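You operate a simulated robot arm through the tools that you are given. There is no shell and no other tool.

Carry out the task below with a simulated two-armed robot. There is one attempt and no reset: what you move stays moved.

## Task
Steady the purple bucket while you shake the sieve over it, then wet the sand in the pan.
Fine: sieve back on the bucket; beige switch on, pump slider to FULL, WATER button until about the middle riffle, switch off. Where these are worked on the way, their far stop is far enough and under half their travel is too little: beige switch.

It is judged by the outcome, as a careful person would: the job done as asked, and still so three seconds after it is handed in. It fails if anything else is knocked over, pushed out of place, dropped, spilled or broken.

## Robot
Two 7-joint arms with fingered hands on one trunk that stands fixed in place. Base frame: the origin is at the foot of the trunk, x ahead of it, y to its left, z up. Units: m, rad, N and s.
The left shoulder is at [0.042, 0.163, 1.061], the right one opposite. Each reaches about 1.215 m from its shoulder. Payload 4 kg a hand.
The tool frame of a hand sits at the grasp point between the pads (the TCP): z along the fingers, y along the line on which they close. The tips reach 0.036 m beyond it. The gripper opens to 0.124 m; its body begins 0.042 m behind the TCP. The gripper is a hand of 4 fingers: y runs from the thumb to the fingers, the wrist lies at [-0.015, -0.099, -0.189] in the tool frame, and closing takes about 1.5 s.
Orientation is told as [roll, pitch, yaw] about the base's x, y, z axes, in that order, counted from this pose: with the fingers straight down and the wrist toward the robot, the tool's x, y and z point along [0, 1, 0], [1, 0, 0] and [0, 0, -1] of the base frame.

## Interface
- The arms move only by the tool arm_command. It takes "left_plan", "right_plan" or both (then of equal length, played together; a hand with none holds still); each is a list of rows, each a list of 6 numbers: the shift along the base's x, y, z in mm, then the turn, a rotation vector about the base's x, y, z in rad. In form: [[x, y, z, ax, ay, az], ...]. A call has 1 to 20 rows; each row is the pose to reach, as a shift and turn from the pose commanded when the call began. "left_fingers" and "right_fingers" are, for a hand that has rows, the opening in per cent of the stroke, from 0 (shut) to 100 (fully open), set as the call begins (left out, the last holds). Rows are played at 5 a second. More than 0.05 m and 0.15 rad between two rows, or a gripper value outside its range, and nothing of the call is played. A pose out of reach is approached as far as the arm can. The call stops where the force on the tool passes 80 N (or 10 N more than at its start, if that is more) or the arm is blocked; 0.2 s more then pass. The fingers move at their own pace (about 0.045 m/s each) and stop on an object; they squeeze with about 31 N. The grip force told is the motor's: it shows also when the fingers shut on nothing. Time passes only in rows, and 0.2 s behind the last, so rows that repeat a pose let the fingers close. The reply holds the time, the measured pose of the TCP, the force on the tool along the base axes, the opening and the grip force, in the units named above and with some noise, with the torque about the TCP (base axes, N m) and any sound that the robot's microphone picked up, and new pictures: "views" is both (left out), scene, wrist or none (wrist: the cameras of the hands that moved).
- Cameras (640 x 400 px; columns grow to the right, rows downward): "scene" is now at [0.1471, -0.042, 1.327]; the picture's right is [-0.34, -0.94, 0.05], its down [-0.36, 0.08, -0.93] and it looks along [0.87, -0.34, -0.36] (base axes); focal length 250 px, centre (320, 200). "left" rides on the left gripper at [-0.075, -0.086, -0.123] in its tool frame; the picture's right is [-0.70, -0.34, 0.63], its down [0.64, -0.68, 0.35] and it looks along [0.32, 0.65, 0.69] (tool axes); focal length 275 px, centre (320, 200). "right" rides on the right gripper at [0.075, -0.086, -0.123] in its tool frame; the picture's right is [-0.70, 0.34, -0.63], its down [-0.65, -0.68, 0.35] and it looks along [-0.32, 0.65, 0.69] (tool axes); focal length 275 px, centre (320, 200). There is no depth. A picture from a camera that has moved, and an enlarged one, comes with that camera's place and axes in the base frame and with its lens. The place of the scene camera against the robot may be out by one fixed shift of up to 0.025 m in any direction.
- move_column(by): moves the trunk up (or, below 0, down) by that many m; the arms and the scene camera ride with it, the base frame stays. It gives what a move gives, with no picture.
- move_fingers(index, middle, ring, thumb_bend, thumb_turn, hand): sets how far each is bent, from 0 (flat) to 1 (curled in); at 0.3 the hand is open as for a grip, at 0.7 the pads meet at the TCP. One left out holds its place. A second passes; each finger stops where it meets its share of the squeeze, and holds until it gets a number again. A gripper value or a shape takes the hand back. It gives what a move gives, with no picture; readings hold the bend of each and the force on the fingers (four entries, about 0 where the hand has none), thumb and palm. thumb_turn goes from beside the hand (0) to across from the fingers (1), as for a grip.
- hand_shape(shape, hand): the hand has 4 fingers and takes this shape, open, in about a second: jaw (thumb against the fingers, like two jaws); tri (thumb and two fingers); tip (a fingertip pinch); poke (one finger out to press); point (the index stretched); flat (the hand flat); cup (the hand cupped); fist (a fist). The gripper value then closes the fingers along that shape, each until it touches; the sizes above hold for jaw. It gives what a move gives, with no picture.
- turn_head(pan, tilt): turns the head with the scene camera to pan (to the left, within 1.501 rad either way) and tilt (down, from -0.506 to 1.204), counted from straight ahead of the robot (the tilt from the chest, where the trunk bows). It gives what a move gives, and a new picture of the scene camera.
- enlarge(camera, box): a new picture of the part [left, top, right, bottom] of that camera's present view, enlarged. The clock stands still meanwhile.
- sign_off(): hands the job in; it is judged then, once.

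Places have to be worked out from the pictures, the camera data and where the tool is seen. Open the grippers and draw the arms clear of the work before you hand the job in, unless the task says otherwise.

The tools are called after ">>>" as a command line: name --argument value ..., lists and objects as JSON in quotes. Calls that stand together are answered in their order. arm_command: Moves the arms, as the interface text tells. Its arguments: {"type":"object","properties":{"left_plan":{"type":"array","items":{"type":"array","items":{"type":"number"}}},"left_fingers":{"type":"number"},"right_plan":{"type":"array","items":{"type":"array","items":{"type":"number"}}},"right_fingers":{"type":"number"},"views":{"type":"string","enum":["both","scene","wrist","none"]}},"required":[]} The other tools are called the same way: move_column (by) moves the trunk up or down; hand_shape (shape, hand) gives the hand a shape; move_fingers (index, middle, ring, thumb_bend, thumb_turn, hand) moves the fingers one by one; turn_head (pan, tilt) turns the head that bears the scene camera; enlarge (camera, box) takes an enlarged picture of a part of a camera's view; sign_off () hands the job in.

At the start:

```text
clock: 0.0
left_tool_pos: [0.8744, 0.0463, 1.2227]
left_ee_rot: [0.0, -0.001, 0.0]
left_wrist_force: [-0.7, 0.3, -0.1]
left_moment: [0.02, -0.01, 0.0]
left_finger_gap: 0.1234
left_grasp_force: 0.1
left_shape: jaw
left_bend: [0.3, 0.3, 0.3, 0.3, 0.98]
left_finger forces: [0.0, 0.0, 0.0, 0.0, 0.1, 0.0]
right_tool_pos: [0.4608, -0.4332, 1.2124]
right_ee_rot: [0.0, 0.001, 0.001]
right_wrist_force: [0.5, -0.3, -0.2]
right_moment: [0.0, 0.02, 0.0]
right_finger_gap: 0.1234
right_grasp_force: 0.0
right_shape: jaw
right_bend: [0.3, 0.3, 0.3, 0.3, 0.98]
right_finger forces: [0.0, 0.0, 0.0, 0.0, 0.0, 0.0]
trunk travel left (down, up): [-0.225, 0.253]
head pan, tilt (commanded): [-0.354, 0.229]
```

scene: 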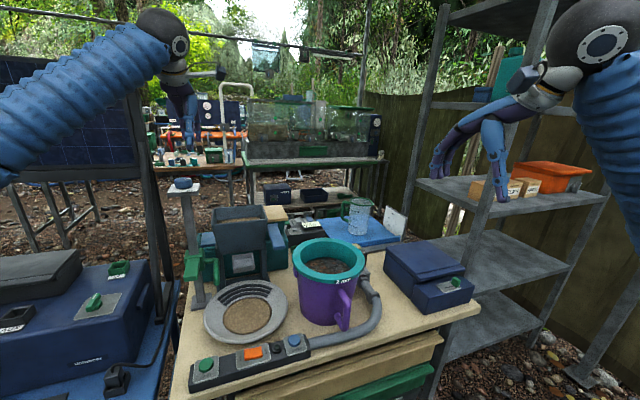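
right: 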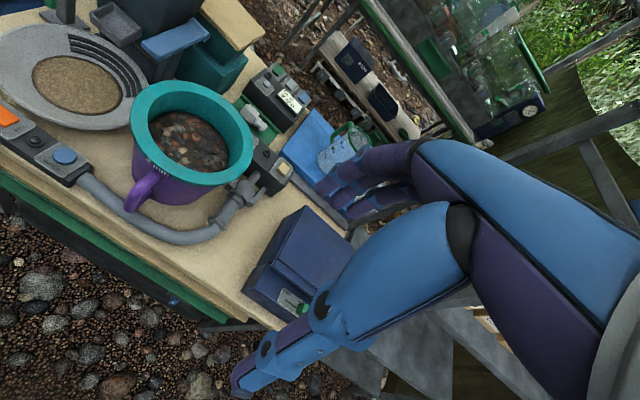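
left: 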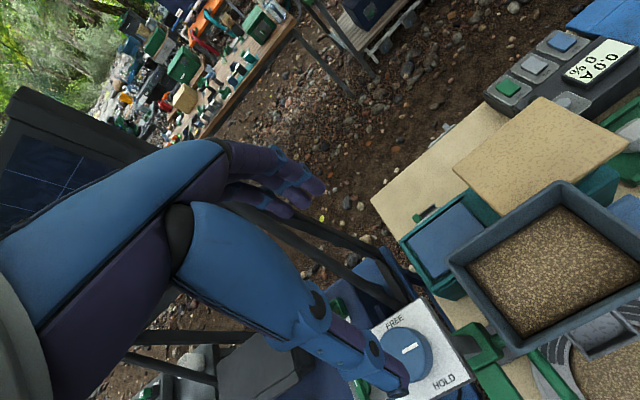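

The scene shows a bucket with a teal ring (sieve) on a table, a pan with sand, a control strip in front and various boxes around. I look closer before moving anything.

>>> enlarge --camera "scene" --box '[170, 200, 490, 400]'

>>> enlarge --camera "scene" --box '[170, 320, 330, 400]'

>>> enlarge --camera "right" --box '[0, 0, 400, 250]'

>>> enlarge --camera "left" --box '[320, 0, 640, 400]'

>>> enlarge --camera "scene" --box '[0, 240, 180, 400]'

```text
2.00 times, centred on (330, 300) of scene
camera zoom: at [0.1471, -0.042, 1.327], right [-0.34, -0.94, 0.05], down [-0.36, 0.08, -0.93], along [0.87, -0.34, -0.36], focal length 500 px, centre (300, 0)
```

zoom: 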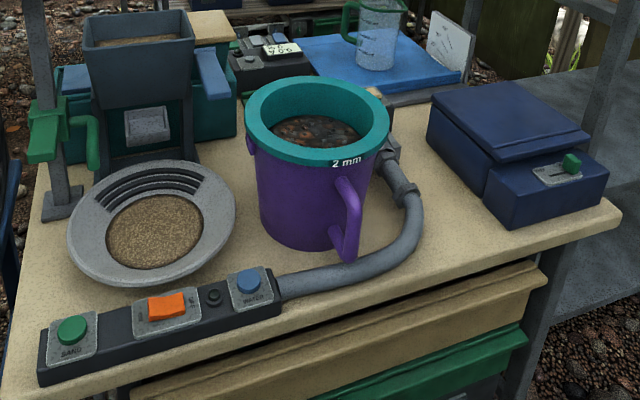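

```text
4.00 times, centred on (250, 360) of scene
camera zoom: at [0.1471, -0.042, 1.327], right [-0.34, -0.94, 0.05], down [-0.36, 0.08, -0.93], along [0.87, -0.34, -0.36], focal length 1000 px, centre (600, -440)
```

zoom: 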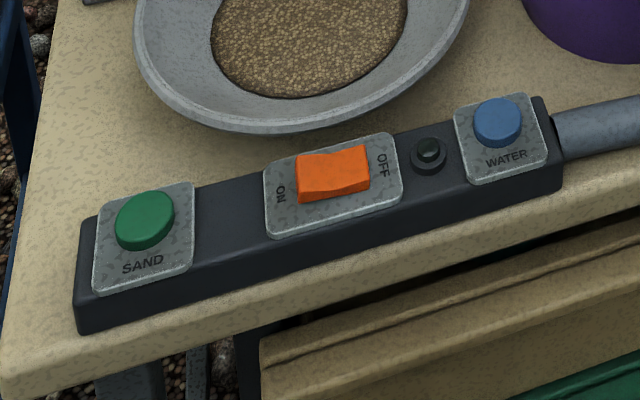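

```text
1.60 times, centred on (200, 125) of right
camera zoom: at [0.375, -0.3577, 1.3341], right [0.34, -0.7, 0.63], down [-0.68, -0.65, -0.35], along [0.65, -0.32, -0.69], focal length 440 px, centre (512, 320)
```

zoom: 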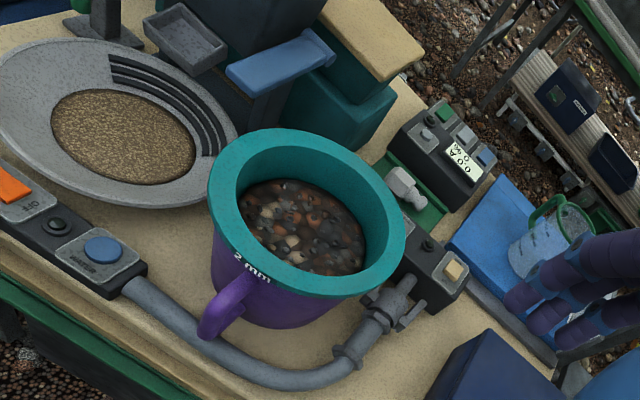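

```text
1.00 times, centred on (480, 200) of left (not enlarged: the box is as wide or as high as the picture)
camera zoom: at [0.7881, -0.0288, 1.3453], right [-0.34, -0.7, -0.63], down [-0.68, 0.64, -0.35], along [0.65, 0.32, -0.69], focal length 275 px, centre (160, 200)
```

zoom: 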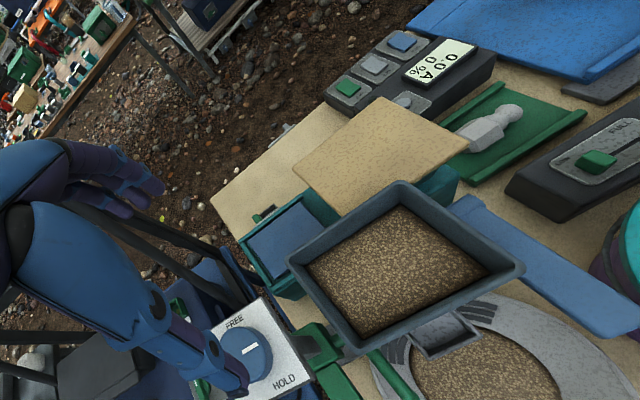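

```text
2.50 times, centred on (90, 320) of scene
camera zoom: at [0.1471, -0.042, 1.327], right [-0.34, -0.94, 0.05], down [-0.36, 0.08, -0.93], along [0.87, -0.34, -0.36], focal length 625 px, centre (895, -100)
```

zoom: 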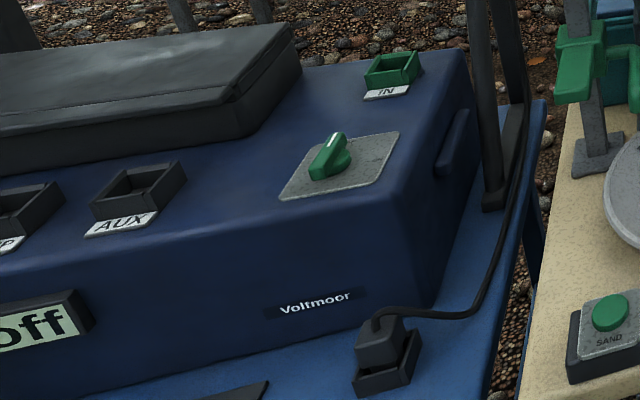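

I look around with the head first: left toward the power station and down at the table.

>>> turn_head --pan 0.35 --tilt 0.55

>>> turn_head --pan -0.3 --tilt 0.6

```text
clock: 1.1
left_tool_pos: [0.8731, 0.0454, 1.2222]
left_ee_rot: [0.0, 0.001, 0.001]
left_wrist_force: [-0.3, 0.5, -0.5]
left_moment: [-0.03, 0.0, 0.01]
left_finger_gap: 0.1235
left_grasp_force: 0.0
left_shape: jaw
left_bend: [0.3, 0.3, 0.3, 0.3, 0.98]
left_finger forces: [0.1, 0.0, 0.1, 0.1, 0.1, 0.1]
right_tool_pos: [0.4603, -0.4338, 1.2112]
right_ee_rot: [-0.001, 0.002, -0.001]
right_wrist_force: [0.1, -0.3, 0.0]
right_moment: [-0.01, -0.01, -0.01]
right_finger_gap: 0.1236
right_grasp_force: 0.1
right_shape: jaw
right_bend: [0.3, 0.3, 0.3, 0.3, 0.98]
right_finger forces: [0.0, 0.0, 0.1, 0.0, 0.2, 0.0]
trunk travel left (down, up): [-0.225, 0.253]
head pan, tilt (commanded): [0.351, 0.55]
camera scene: at [0.1395, 0.0212, 1.2982], right [0.34, -0.94, -0.05], down [-0.62, -0.18, -0.77], along [0.71, 0.29, -0.64], focal length 250 px, centre (320, 200)
```

scene: 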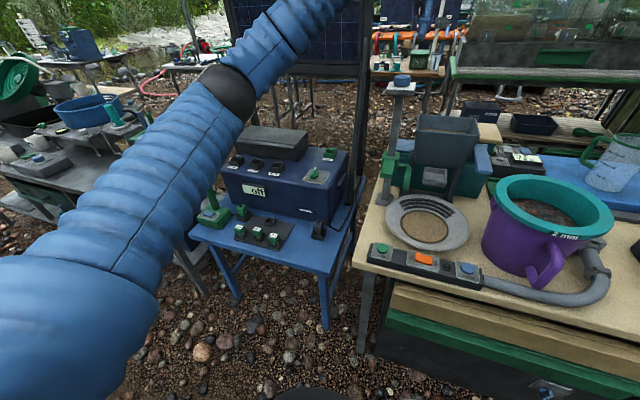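

```text
clock: 2.1
left_tool_pos: [0.8738, 0.0453, 1.2227]
left_ee_rot: [0.0, 0.0, 0.001]
left_wrist_force: [-0.6, -0.5, 0.3]
left_moment: [0.04, 0.05, 0.01]
left_finger_gap: 0.1235
left_grasp_force: 0.1
left_shape: jaw
left_bend: [0.3, 0.3, 0.3, 0.3, 0.98]
left_finger forces: [0.0, 0.0, 0.0, 0.0, 0.0, 0.1]
right_tool_pos: [0.4601, -0.4339, 1.2119]
right_ee_rot: [0.001, 0.001, -0.002]
right_wrist_force: [0.3, 0.4, -0.7]
right_moment: [0.01, 0.0, 0.0]
right_finger_gap: 0.124
right_grasp_force: 0.1
right_shape: jaw
right_bend: [0.3, 0.3, 0.3, 0.3, 0.98]
right_finger forces: [0.1, 0.0, 0.0, 0.1, 0.0, 0.0]
trunk travel left (down, up): [-0.225, 0.253]
head pan, tilt (commanded): [-0.3, 0.6]
camera scene: at [0.1389, -0.0357, 1.2937], right [-0.29, -0.96, 0.05], down [-0.66, 0.17, -0.73], along [0.69, -0.24, -0.68], focal length 250 px, centre (320, 200)
```

scene: 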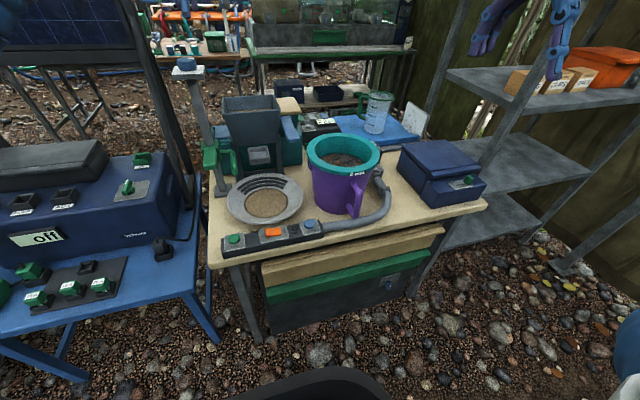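

Zooming into the table and the power station for details of the controls.

>>> enlarge --camera "scene" --box '[200, 80, 360, 180]'

>>> enlarge --camera "scene" --box '[300, 80, 500, 220]'

>>> enlarge --camera "scene" --box '[0, 140, 220, 320]'

>>> enlarge --camera "right" --box '[220, 50, 360, 220]'

```text
4.00 times, centred on (280, 130) of scene
camera zoom: at [0.1389, -0.0357, 1.2937], right [-0.29, -0.96, 0.05], down [-0.66, 0.17, -0.73], along [0.69, -0.24, -0.68], focal length 1000 px, centre (480, 480)
```

zoom: 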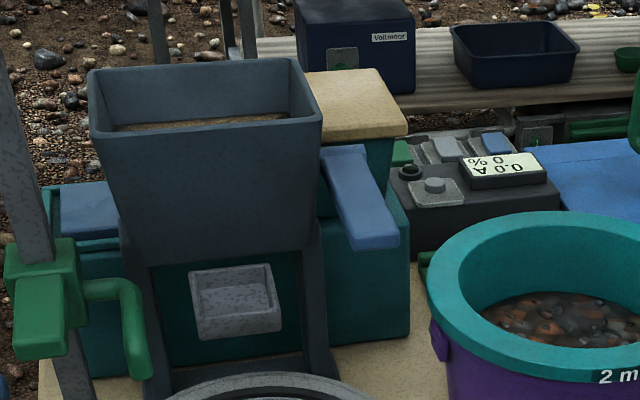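

```text
2.86 times, centred on (400, 150) of scene
camera zoom: at [0.1389, -0.0357, 1.2937], right [-0.29, -0.96, 0.05], down [-0.66, 0.17, -0.73], along [0.69, -0.24, -0.68], focal length 714 px, centre (91, 343)
```

zoom: 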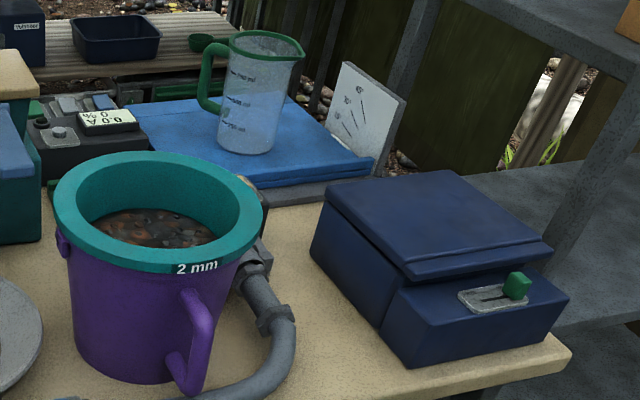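

```text
2.22 times, centred on (110, 230) of scene
camera zoom: at [0.1389, -0.0357, 1.2937], right [-0.29, -0.96, 0.05], down [-0.66, 0.17, -0.73], along [0.69, -0.24, -0.68], focal length 555 px, centre (787, 133)
```

zoom: 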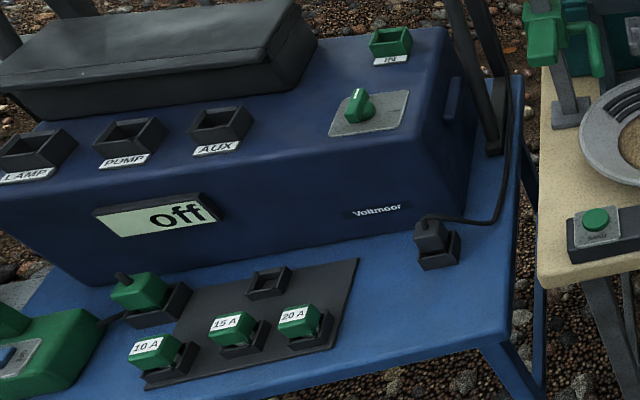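

```text
2.35 times, centred on (290, 135) of right
camera zoom: at [0.375, -0.3577, 1.3341], right [0.34, -0.7, 0.63], down [-0.68, -0.65, -0.35], along [0.65, -0.32, -0.69], focal length 648 px, centre (391, 353)
```

zoom: 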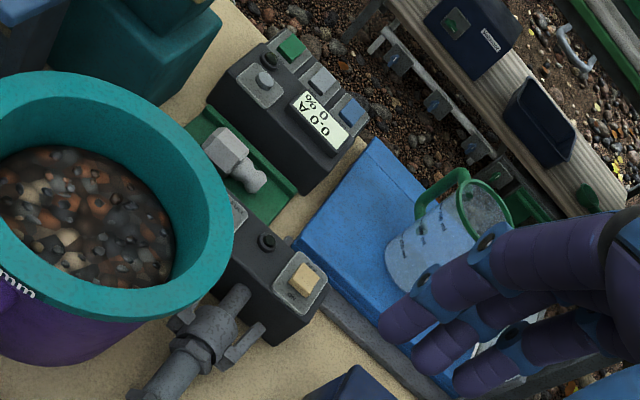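

The bucket rim appears near (0.69, -0.29, 0.90) with a ring about 0.2 m wide; the beige switch and green pump slider sit on the dark box behind it. I move the right hand left and lower for a closer look at the bucket.

>>> arm_command --right_plan '[[0, 45, -30, 0, 0, 0], [0, 90, -60, 0, 0, 0], [0, 135, -90, 0, 0, 0], [0, 180, -120, 0, 0, 0], [0, 210, -130, 0, 0, 0]]' --views "both"

```text
refused: row 1 steps farther than a row can; nothing moved
```

The step was slightly too long (54 mm), so I shorten the rows.

>>> arm_command --right_plan '[[0, 40, -25, 0, 0, 0], [0, 80, -50, 0, 0, 0], [0, 120, -75, 0, 0, 0], [0, 160, -100, 0, 0, 0], [0, 200, -125, 0, 0, 0], [0, 210, -130, 0, 0, 0]]' --views "both"

```text
clock: 3.5
left_tool_pos: [0.8736, 0.0445, 1.2233]
left_ee_rot: [0.0, 0.001, 0.0]
left_wrist_force: [0.1, 0.3, 0.8]
left_moment: [0.02, 0.03, 0.01]
left_finger_gap: 0.1234
left_grasp_force: 0.1
left_shape: jaw
left_bend: [0.3, 0.3, 0.3, 0.3, 0.98]
left_finger forces: [0.0, 0.0, 0.0, 0.0, 0.1, 0.0]
right_tool_pos: [0.4602, -0.2222, 1.0805]
right_ee_rot: [0.0, 0.003, 0.0]
right_wrist_force: [-0.3, 0.9, -0.1]
right_moment: [0.0, -0.03, -0.03]
right_finger_gap: 0.1235
right_grasp_force: 0.0
right_shape: jaw
right_bend: [0.3, 0.3, 0.3, 0.3, 0.98]
right_finger forces: [0.0, 0.0, 0.1, 0.0, 0.1, 0.1]
trunk travel left (down, up): [-0.225, 0.253]
head pan, tilt (commanded): [-0.3, 0.6]
camera scene: at [0.1386, -0.0359, 1.2937], right [-0.29, -0.96, 0.04], down [-0.66, 0.17, -0.73], along [0.69, -0.24, -0.68], focal length 250 px, centre (320, 200)
camera right: at [0.3756, -0.1458, 1.202], right [0.34, -0.7, 0.63], down [-0.68, -0.64, -0.34], along [0.65, -0.32, -0.69], focal length 275 px, centre (320, 200)
```

scene: 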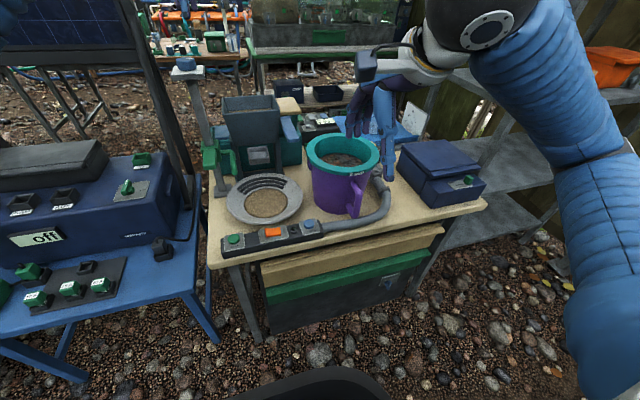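
right: 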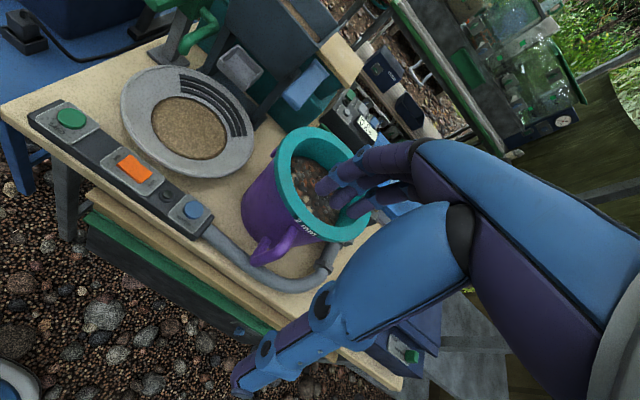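

The right hand is in the way for the overview, so I draw it back and bring the left hand over the bucket area (staying high) to look at the pump box behind the bucket.

>>> arm_command --right_plan '[[-10, -40, 20, 0, 0, 0], [-20, -80, 40, 0, 0, 0], [-30, -120, 60, 0, 0, 0], [-40, -160, 80, 0, 0, 0], [-50, -190, 90, 0, 0, 0], [-50, -200, 90, 0, 0, 0], [-50, -200, 90, 0, 0, 0], [-50, -200, 90, 0, 0, 0]]' --left_plan '[[0, 0, 30, 0, 0, 0], [-35, -30, 35, 0, 0, 0], [-70, -60, 35, 0, 0, 0], [-105, -90, 35, 0, 0, 0], [-140, -120, 35, 0, 0, 0], [-175, -150, 35, 0, 0, 0], [-205, -180, 35, 0, 0, 0], [-220, -220, 35, 0, 0, 0]]' --views "both"

```text
clock: 5.3
left_tool_pos: [0.6547, -0.1755, 1.2603]
left_ee_rot: [0.001, -0.001, 0.0]
left_wrist_force: [-0.5, 0.3, 0.9]
left_moment: [0.03, 0.01, -0.02]
left_finger_gap: 0.1238
left_grasp_force: 0.0
left_shape: jaw
left_bend: [0.3, 0.3, 0.3, 0.3, 0.98]
left_finger forces: [0.0, 0.0, 0.0, 0.1, 0.0, 0.1]
right_tool_pos: [0.41, -0.4222, 1.1709]
right_ee_rot: [0.002, 0.0, 0.002]
right_wrist_force: [0.1, -0.6, -0.7]
right_moment: [0.03, -0.02, -0.01]
right_finger_gap: 0.1237
right_grasp_force: 0.0
right_shape: jaw
right_bend: [0.3, 0.3, 0.3, 0.3, 0.98]
right_finger forces: [0.1, 0.1, 0.0, 0.0, 0.0, 0.0]
trunk travel left (down, up): [-0.225, 0.253]
head pan, tilt (commanded): [-0.3, 0.6]
camera scene: at [0.1381, -0.0373, 1.2937], right [-0.29, -0.96, 0.04], down [-0.66, 0.17, -0.73], along [0.69, -0.24, -0.68], focal length 250 px, centre (320, 200)
camera right: at [0.3244, -0.3466, 1.2933], right [0.34, -0.7, 0.63], down [-0.68, -0.65, -0.35], along [0.65, -0.31, -0.69], focal length 275 px, centre (320, 200)
camera left: at [0.5685, -0.2502, 1.382], right [-0.34, -0.7, -0.63], down [-0.68, 0.64, -0.34], along [0.65, 0.32, -0.69], focal length 275 px, centre (320, 200)
```

scene: 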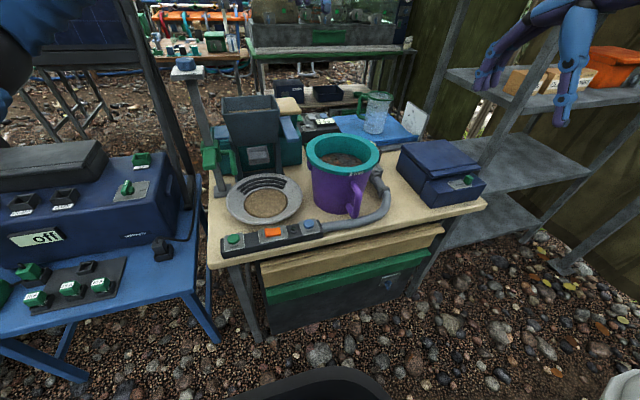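
right: 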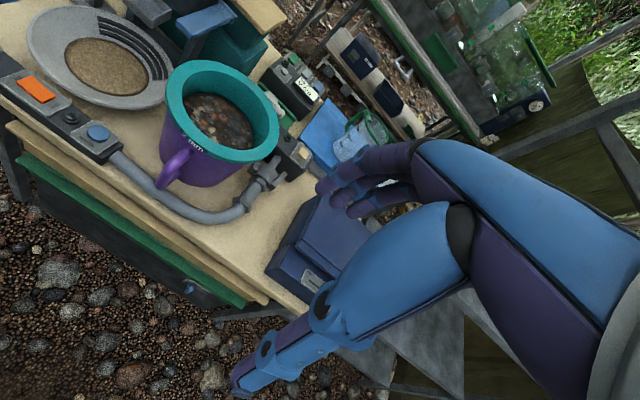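
left: 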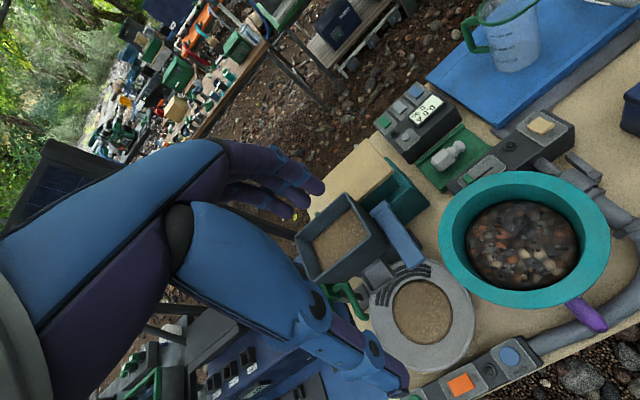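

Good overhead view in the left camera: the pump box with slider and beige switch is behind the bucket. I enlarge it.

>>> enlarge --camera "left" --box '[380, 70, 640, 230]'

>>> enlarge --camera "left" --box '[460, 90, 600, 180]'

>>> enlarge --camera "left" --box '[360, 230, 640, 400]'

>>> enlarge --camera "right" --box '[60, 40, 340, 220]'

```text
2.46 times, centred on (510, 150) of left
camera zoom: at [0.5685, -0.2502, 1.382], right [-0.34, -0.7, -0.63], down [-0.68, 0.64, -0.34], along [0.65, 0.32, -0.69], focal length 678 px, centre (-148, 323)
```

zoom: 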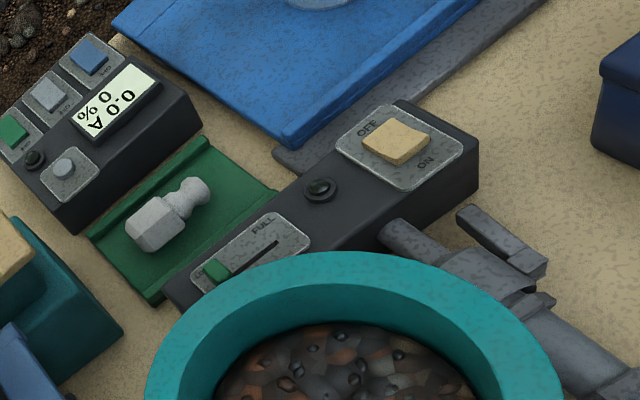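

```text
4.44 times, centred on (530, 135) of left
camera zoom: at [0.5685, -0.2502, 1.382], right [-0.34, -0.7, -0.63], down [-0.68, 0.64, -0.34], along [0.65, 0.32, -0.69], focal length 1224 px, centre (-613, 489)
```

zoom: 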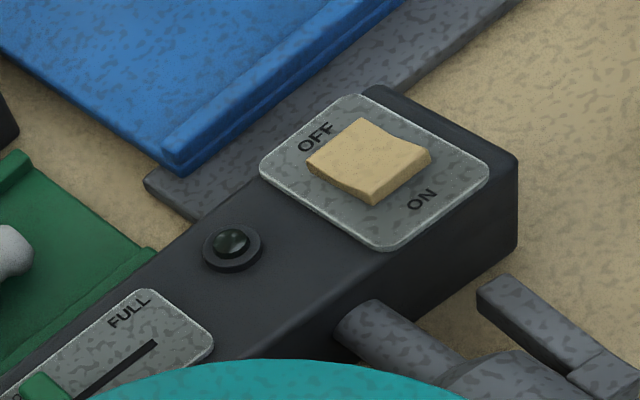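

```text
2.29 times, centred on (500, 315) of left
camera zoom: at [0.5685, -0.2502, 1.382], right [-0.34, -0.7, -0.63], down [-0.68, 0.64, -0.34], along [0.65, 0.32, -0.69], focal length 629 px, centre (-91, -63)
```

zoom: 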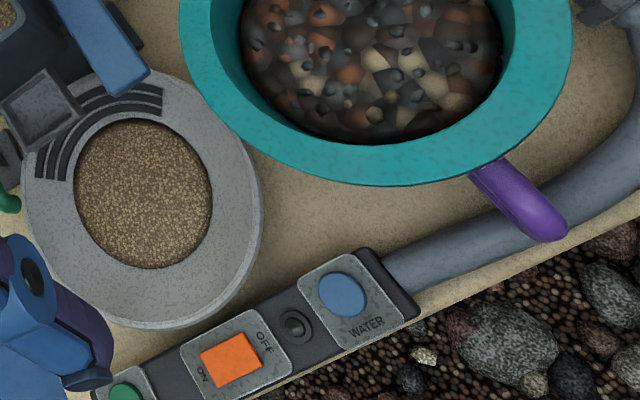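

```text
2.22 times, centred on (200, 130) of right
camera zoom: at [0.3244, -0.3466, 1.2933], right [0.34, -0.7, 0.63], down [-0.68, -0.65, -0.35], along [0.65, -0.31, -0.69], focal length 612 px, centre (587, 356)
```

zoom: 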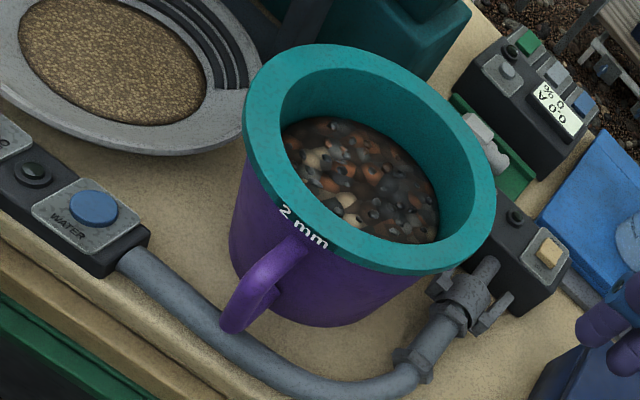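

Beige rocker is about (0.857, -0.463, 0.81) with ON on the near side; slider knob near (0.867, -0.31), FULL toward -y; WATER button near (0.58, -0.155, 0.76). I lower the left hand for a closer view of the sieve.

>>> arm_command --left_plan '[[-15, -5, -35, 0, 0, 0], [-30, -10, -70, 0, 0, 0], [-45, -15, -105, 0, 0, 0], [-60, -20, -140, 0, 0, 0]]' --views "both"

>>> enlarge --camera "left" --box '[320, 50, 640, 250]'

>>> enlarge --camera "left" --box '[320, 200, 640, 400]'

```text
clock: 6.3
left_tool_pos: [0.5956, -0.1989, 1.1176]
left_ee_rot: [0.001, 0.003, -0.001]
left_wrist_force: [-0.6, -0.5, -0.2]
left_moment: [0.0, -0.03, 0.04]
left_finger_gap: 0.1237
left_grasp_force: 0.0
left_shape: jaw
left_bend: [0.3, 0.3, 0.3, 0.3, 0.98]
left_finger forces: [0.0, 0.0, 0.0, 0.0, 0.1, 0.0]
right_tool_pos: [0.4107, -0.4202, 1.1705]
right_ee_rot: [0.0, 0.001, 0.002]
right_wrist_force: [-0.2, -0.9, -0.2]
right_moment: [-0.01, -0.02, 0.04]
right_finger_gap: 0.1236
right_grasp_force: 0.1
right_shape: jaw
right_bend: [0.3, 0.3, 0.3, 0.3, 0.98]
right_finger forces: [0.0, 0.1, 0.0, 0.0, 0.0, 0.0]
trunk travel left (down, up): [-0.225, 0.253]
head pan, tilt (commanded): [-0.3, 0.6]
camera scene: at [0.1392, -0.0359, 1.2935], right [-0.29, -0.96, 0.05], down [-0.66, 0.17, -0.73], along [0.69, -0.24, -0.68], focal length 250 px, centre (320, 200)
camera left: at [0.5093, -0.2725, 1.2403], right [-0.34, -0.7, -0.63], down [-0.68, 0.64, -0.35], along [0.65, 0.32, -0.69], focal length 275 px, centre (320, 200)
```

scene: 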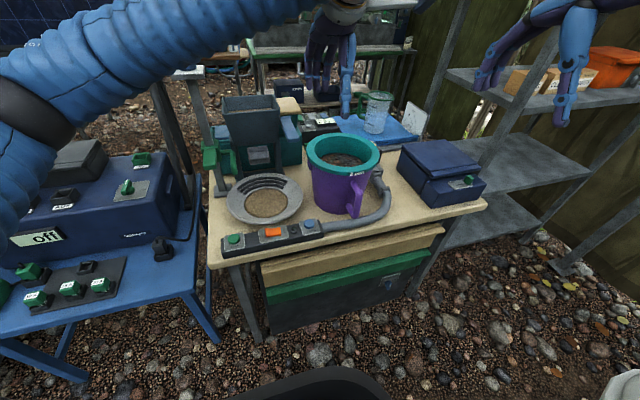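
left: 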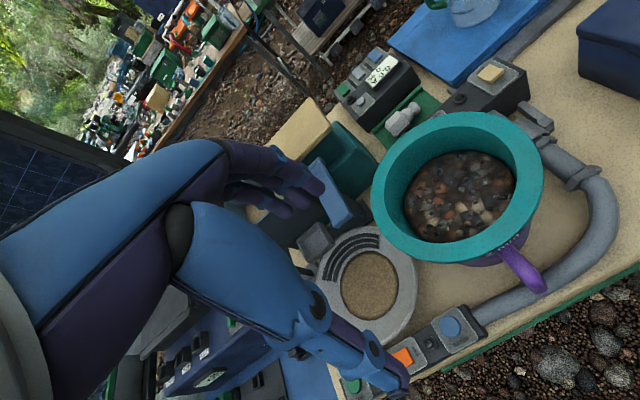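

```text
2.00 times, centred on (480, 150) of left
camera zoom: at [0.5093, -0.2725, 1.2403], right [-0.34, -0.7, -0.63], down [-0.68, 0.64, -0.35], along [0.65, 0.32, -0.69], focal length 551 px, centre (0, 300)
```

zoom: 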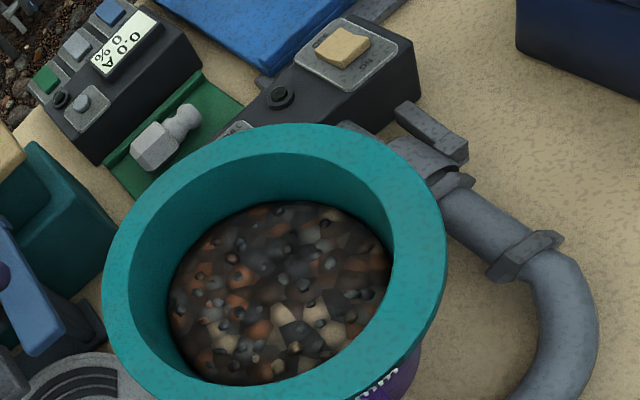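

```text
2.00 times, centred on (480, 300) of left
camera zoom: at [0.5093, -0.2725, 1.2403], right [-0.34, -0.7, -0.63], down [-0.68, 0.64, -0.35], along [0.65, 0.32, -0.69], focal length 551 px, centre (0, 0)
```

zoom: 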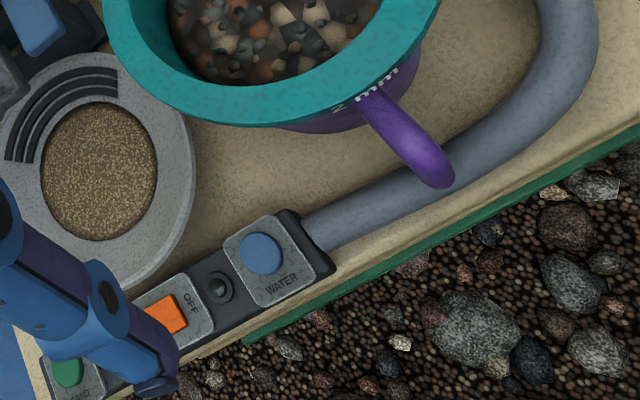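

The handle points toward the robot at about y=-0.283, x 0.565–0.60, z 0.77–0.87. I move the left hand aside and bring the right hand to a pre-grasp pose in front of the handle, tilted 45° with the closing axis along y.

>>> arm_command --right_plan '[[5, 11, -18, -0.0512, -0.0512, 0.1236], [10, 23, -36, -0.1023, -0.1023, 0.2471], [15, 34, -54, -0.1535, -0.1535, 0.3707], [20, 46, -72, -0.2047, -0.2047, 0.4942], [25, 57, -90, -0.2558, -0.2558, 0.6178], [30, 69, -108, -0.307, -0.307, 0.7413], [35, 80, -126, -0.3582, -0.3582, 0.8649], [40, 92, -144, -0.4093, -0.4093, 0.9884], [45, 103, -162, -0.4605, -0.4605, 1.112], [50, 115, -180, -0.5117, -0.5117, 1.2355], [55, 126, -200, -0.5628, -0.5628, 1.359], [60, 138, -220, -0.614, -0.614, 1.4826], [60, 138, -220, -0.614, -0.614, 1.4826]]' --left_plan '[[-10, 20, 20, 0, 0, 0], [-20, 40, 30, 0, 0, 0], [-30, 60, 40, 0, 0, 0], [-40, 80, 50, 0, 0, 0], [-50, 100, 60, 0, 0, 0], [-60, 120, 70, 0, 0, 0], [-70, 140, 80, 0, 0, 0], [-80, 160, 80, 0, 0, 0], [-80, 160, 80, 0, 0, 0], [-80, 160, 80, 0, 0, 0], [-80, 160, 80, 0, 0, 0], [-80, 160, 80, 0, 0, 0], [-80, 160, 80, 0, 0, 0]]' --views "both"

```text
clock: 9.1
left_tool_pos: [0.5132, -0.0343, 1.1982]
left_ee_rot: [0.0, 0.0, 0.001]
left_wrist_force: [0.3, -0.3, 0.3]
left_moment: [0.03, -0.04, 0.0]
left_finger_gap: 0.1235
left_grasp_force: 0.2
left_shape: jaw
left_bend: [0.3, 0.3, 0.3, 0.3, 0.98]
left_finger forces: [0.0, 0.0, 0.0, 0.0, 0.1, 0.0]
right_tool_pos: [0.5122, -0.3022, 0.9572]
right_ee_rot: [-0.786, 0.001, 1.576]
right_wrist_force: [-0.7, -0.2, -0.6]
right_moment: [0.04, 0.01, 0.0]
right_finger_gap: 0.1237
right_grasp_force: 0.0
right_shape: jaw
right_bend: [0.3, 0.3, 0.3, 0.3, 0.98]
right_finger forces: [0.1, 0.0, 0.0, 0.0, 0.0, 0.0]
right hand out of reach, approached as far as the arm can: row 4, 5, 6, 7, 8, 9, 10, 11, 12, 13
trunk travel left (down, up): [-0.225, 0.253]
head pan, tilt (commanded): [-0.3, 0.6]
camera scene: at [0.1381, -0.0357, 1.2938], right [-0.29, -0.96, 0.05], down [-0.66, 0.17, -0.73], along [0.69, -0.24, -0.68], focal length 250 px, centre (320, 200)
camera right: at [0.3728, -0.3869, 0.9908], right [0.04, 0.34, 0.94], down [0.7, -0.68, 0.21], along [0.71, 0.65, -0.27], focal length 275 px, centre (320, 200)
camera left: at [0.4282, -0.1083, 1.3204], right [-0.34, -0.7, -0.63], down [-0.68, 0.64, -0.35], along [0.65, 0.32, -0.69], focal length 275 px, centre (320, 200)
```

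scene: 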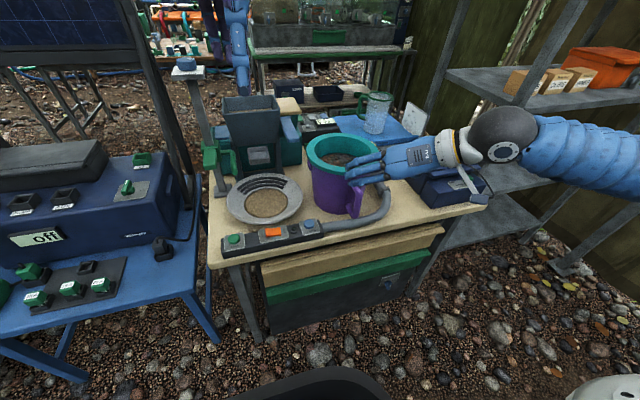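
right: 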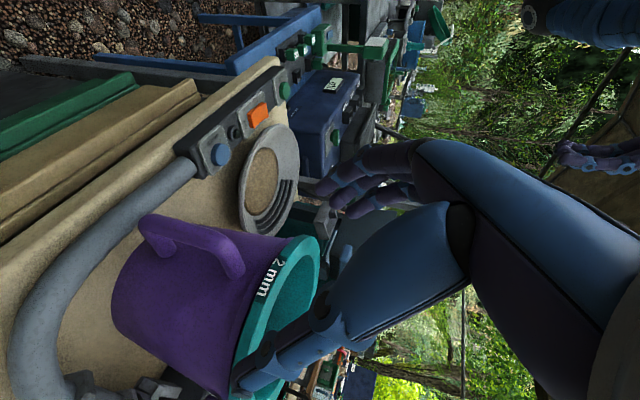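
left: 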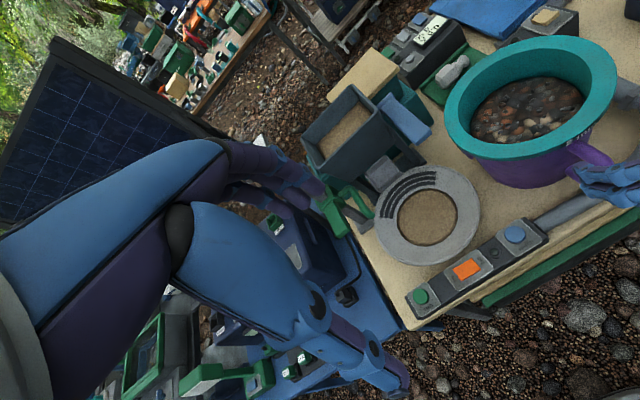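

The right hand stopped at (0.512, -0.302, 0.957), a little short of the requested pose as it's too close-in. The handle is below and ahead; I descend straight down about 60 mm to line up with the diagonal approach and see which pose base the arm uses.

>>> arm_command --right_plan '[[10, 0, -20, 0, 0, 0], [20, 0, -40, 0, 0, 0], [30, 0, -60, 0, 0, 0], [30, 0, -60, 0, 0, 0]]' --views "both"

```text
clock: 10.1
left_tool_pos: [0.5143, -0.0339, 1.198]
left_ee_rot: [0.001, 0.0, 0.0]
left_wrist_force: [-1.1, 0.1, -0.5]
left_moment: [0.02, -0.03, -0.01]
left_finger_gap: 0.1236
left_grasp_force: 0.0
left_shape: jaw
left_bend: [0.3, 0.3, 0.3, 0.3, 0.98]
left_finger forces: [0.0, 0.0, 0.0, 0.1, 0.1, 0.0]
right_tool_pos: [0.543, -0.3019, 0.8977]
right_ee_rot: [-0.786, 0.001, 1.571]
right_wrist_force: [0.8, -1.1, -0.1]
right_moment: [-0.02, 0.01, 0.0]
right_finger_gap: 0.1236
right_grasp_force: 0.1
right_shape: jaw
right_bend: [0.3, 0.3, 0.3, 0.3, 0.98]
right_finger forces: [0.0, 0.0, 0.1, 0.0, 0.0, 0.0]
trunk travel left (down, up): [-0.225, 0.253]
head pan, tilt (commanded): [-0.3, 0.6]
camera scene: at [0.1384, -0.0355, 1.2938], right [-0.29, -0.96, 0.05], down [-0.66, 0.17, -0.73], along [0.69, -0.24, -0.68], focal length 250 px, centre (320, 200)
camera right: at [0.4039, -0.3869, 0.9311], right [0.04, 0.34, 0.94], down [0.7, -0.68, 0.21], along [0.71, 0.65, -0.27], focal length 275 px, centre (320, 200)
```

scene: 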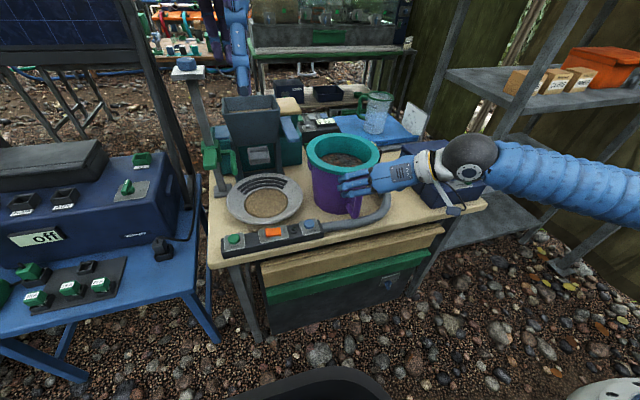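
right: 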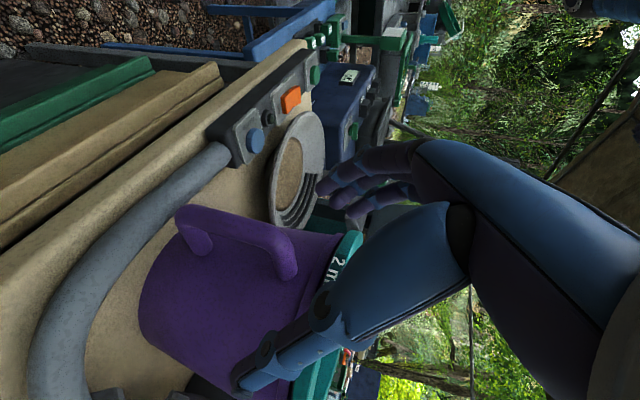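

The pose base is the reached pose, good. I enlarge the right camera to measure the handle relative to the hand.

>>> enlarge --camera "right" --box '[120, 140, 440, 400]'

>>> enlarge --camera "scene" --box '[280, 110, 480, 235]'

>>> enlarge --camera "left" --box '[420, 20, 640, 250]'

```text
1.54 times, centred on (280, 270) of right
camera zoom: at [0.4039, -0.3869, 0.9311], right [0.04, 0.34, 0.94], down [0.7, -0.68, 0.21], along [0.71, 0.65, -0.27], focal length 424 px, centre (382, 92)
```

zoom: 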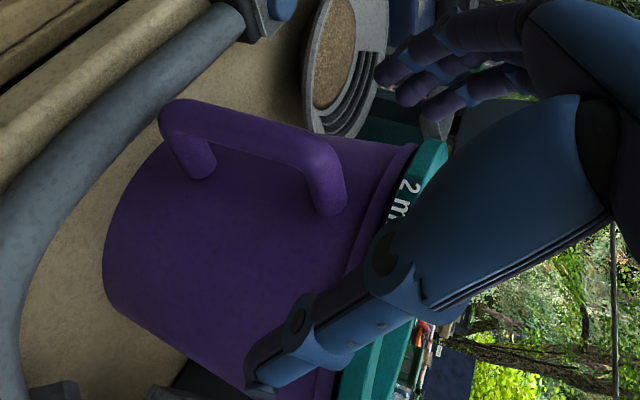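

```text
3.20 times, centred on (380, 172) of scene
camera zoom: at [0.1384, -0.0355, 1.2938], right [-0.29, -0.96, 0.05], down [-0.66, 0.17, -0.73], along [0.69, -0.24, -0.68], focal length 800 px, centre (128, 288)
```

zoom: 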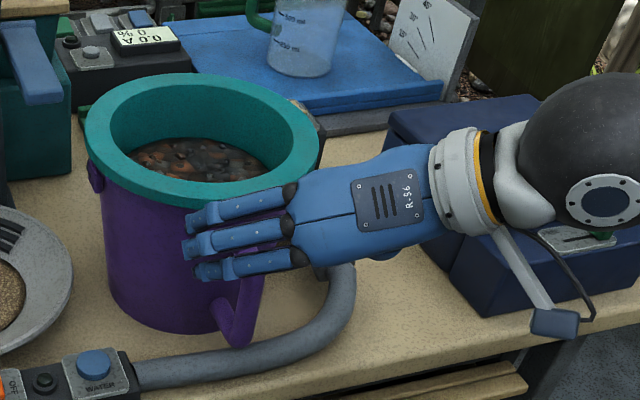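

```text
1.74 times, centred on (530, 135) of left
camera zoom: at [0.4285, -0.1082, 1.3203], right [-0.34, -0.7, -0.63], down [-0.68, 0.64, -0.35], along [0.65, 0.32, -0.69], focal length 479 px, centre (-45, 313)
```

zoom: 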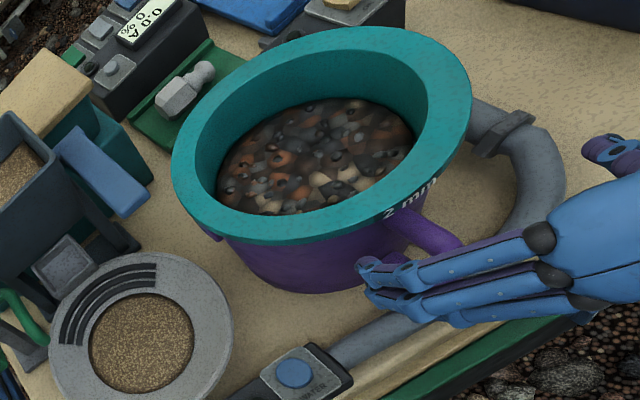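

The handle bar is at about (0.574, -0.286), z 0.775–0.858, 22 mm thick. I bring the TCP to (0.558, -0.286, 0.826) so the open fingers and thumb straddle it.

>>> arm_command --right_plan '[[0, 8, -5, 0, 0, 0], [0, 16, -10, 0, 0, 0], [5, 16, -30, 0, 0, 0], [10, 16, -50, 0, 0, 0], [15, 16, -71, 0, 0, 0], [15, 16, -71, 0, 0, 0]]' --views "both"

>>> enlarge --camera "left" --box '[420, 20, 640, 250]'

>>> enlarge --camera "right" --box '[120, 140, 440, 400]'

>>> enlarge --camera "scene" --box '[280, 110, 480, 235]'

```text
clock: 11.5
left_tool_pos: [0.515, -0.0337, 1.1978]
left_ee_rot: [0.0, 0.001, 0.001]
left_wrist_force: [-0.7, 0.0, 0.0]
left_moment: [-0.03, -0.01, 0.02]
left_finger_gap: 0.1237
left_grasp_force: 0.1
left_shape: jaw
left_bend: [0.3, 0.3, 0.3, 0.3, 0.98]
left_finger forces: [0.1, 0.0, 0.0, 0.1, 0.0, 0.1]
right_tool_pos: [0.556, -0.2857, 0.8287]
right_ee_rot: [-0.786, 0.002, 1.571]
right_wrist_force: [0.7, -0.1, -0.5]
right_moment: [-0.04, 0.0, -0.03]
right_finger_gap: 0.1241
right_grasp_force: 0.0
right_shape: jaw
right_bend: [0.3, 0.3, 0.3, 0.3, 0.98]
right_finger forces: [0.0, 0.1, 0.0, 0.0, 0.1, 0.0]
trunk travel left (down, up): [-0.225, 0.253]
head pan, tilt (commanded): [-0.3, 0.6]
camera scene: at [0.1386, -0.0356, 1.2937], right [-0.29, -0.96, 0.05], down [-0.66, 0.17, -0.73], along [0.69, -0.24, -0.68], focal length 250 px, centre (320, 200)
camera right: at [0.4172, -0.3701, 0.862], right [0.04, 0.34, 0.94], down [0.7, -0.68, 0.21], along [0.71, 0.65, -0.27], focal length 275 px, centre (320, 200)
```

scene: 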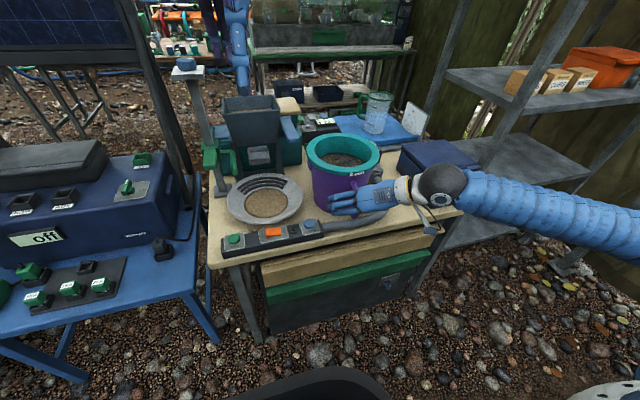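
right: 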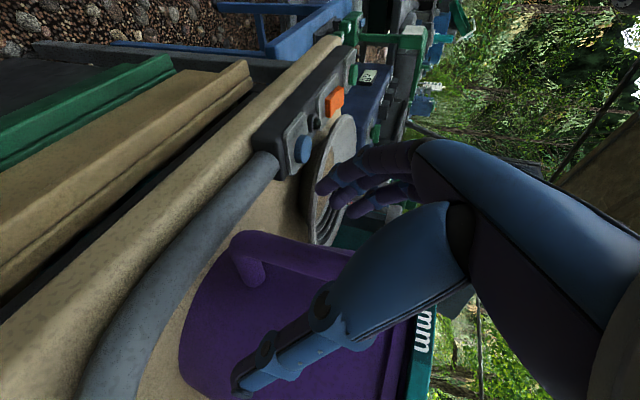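

```text
1.74 times, centred on (530, 135) of left
camera zoom: at [0.4287, -0.1082, 1.3202], right [-0.34, -0.7, -0.63], down [-0.68, 0.64, -0.35], along [0.65, 0.32, -0.69], focal length 479 px, centre (-45, 313)
```

zoom: 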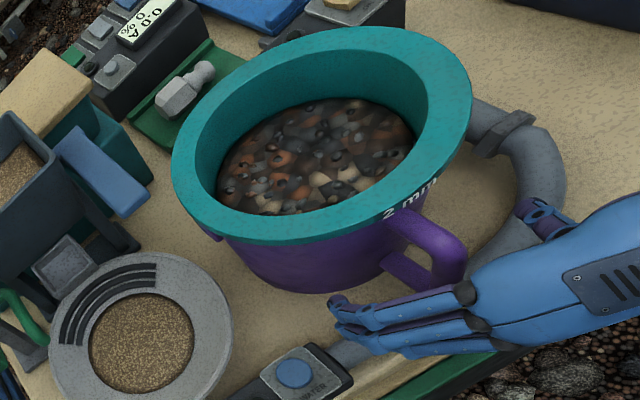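

```text
1.54 times, centred on (280, 270) of right
camera zoom: at [0.4172, -0.3701, 0.862], right [0.04, 0.34, 0.94], down [0.7, -0.68, 0.21], along [0.71, 0.65, -0.27], focal length 424 px, centre (382, 92)
```

zoom: 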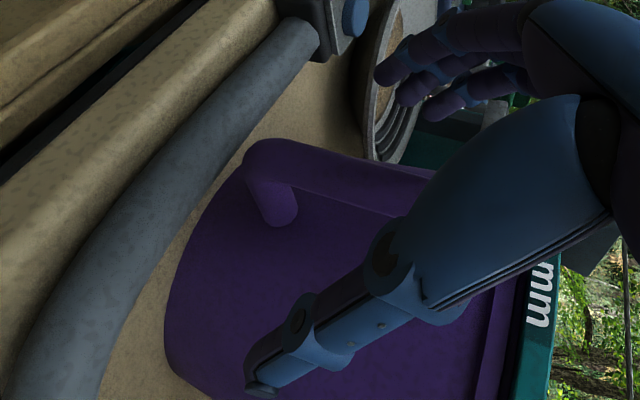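

```text
3.20 times, centred on (380, 172) of scene
camera zoom: at [0.1386, -0.0356, 1.2937], right [-0.29, -0.96, 0.05], down [-0.66, 0.17, -0.73], along [0.69, -0.24, -0.68], focal length 800 px, centre (128, 288)
```

zoom: 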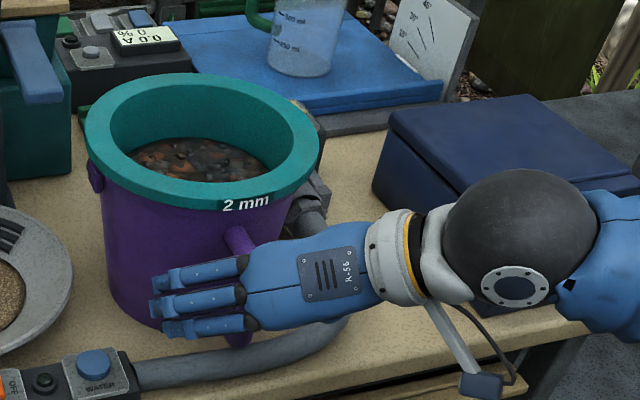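

The handle lies between thumb and fingers, but at 45° only the upper fingers would meet the bar. I tilt the hand 0.35 rad more toward horizontal about the TCP, then close.

>>> arm_command --right_plan '[[1, 0, -1, 0, -0.12, 0], [2, 0, -2, 0, -0.24, 0], [3, 0, -3, 0, -0.35, 0], [3, 0, -3, 0, -0.35, 0]]' --views "none"

>>> enlarge --camera "left" --box '[420, 20, 640, 250]'

>>> enlarge --camera "scene" --box '[280, 110, 480, 235]'

```text
clock: 12.5
left_tool_pos: [0.5161, -0.0346, 1.197]
left_ee_rot: [-0.001, 0.002, -0.001]
left_wrist_force: [0.8, 0.0, -0.3]
left_moment: [-0.01, 0.0, -0.04]
left_finger_gap: 0.1236
left_grasp_force: 0.1
left_shape: jaw
left_bend: [0.3, 0.3, 0.3, 0.3, 0.98]
left_finger forces: [0.0, 0.0, 0.0, 0.1, 0.0, 0.0]
right_tool_pos: [0.5587, -0.285, 0.8247]
right_ee_rot: [-1.136, 0.0, 1.573]
right_wrist_force: [-0.8, 0.2, 0.4]
right_moment: [0.01, -0.01, 0.0]
right_finger_gap: 0.1237
right_grasp_force: 0.1
right_shape: jaw
right_bend: [0.3, 0.3, 0.3, 0.3, 0.98]
right_finger forces: [0.0, 0.0, 0.0, 0.0, 0.0, 0.1]
trunk travel left (down, up): [-0.225, 0.253]
head pan, tilt (commanded): [-0.3, 0.6]
```

```text
1.74 times, centred on (530, 135) of left
camera zoom: at [0.4291, -0.1083, 1.32], right [-0.34, -0.7, -0.63], down [-0.68, 0.64, -0.35], along [0.65, 0.32, -0.69], focal length 479 px, centre (-45, 313)
```

zoom: 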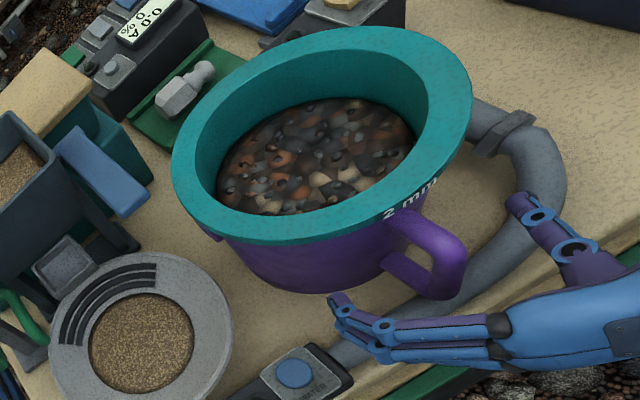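

```text
3.20 times, centred on (380, 172) of scene
camera zoom: at [0.1389, -0.0356, 1.2937], right [-0.29, -0.96, 0.05], down [-0.66, 0.17, -0.73], along [0.69, -0.24, -0.68], focal length 800 px, centre (128, 288)
```

zoom: 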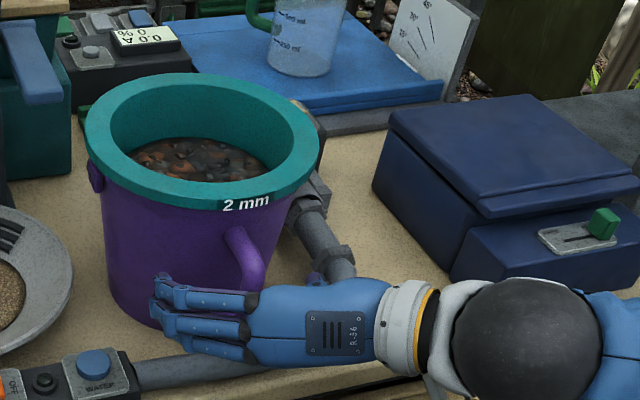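

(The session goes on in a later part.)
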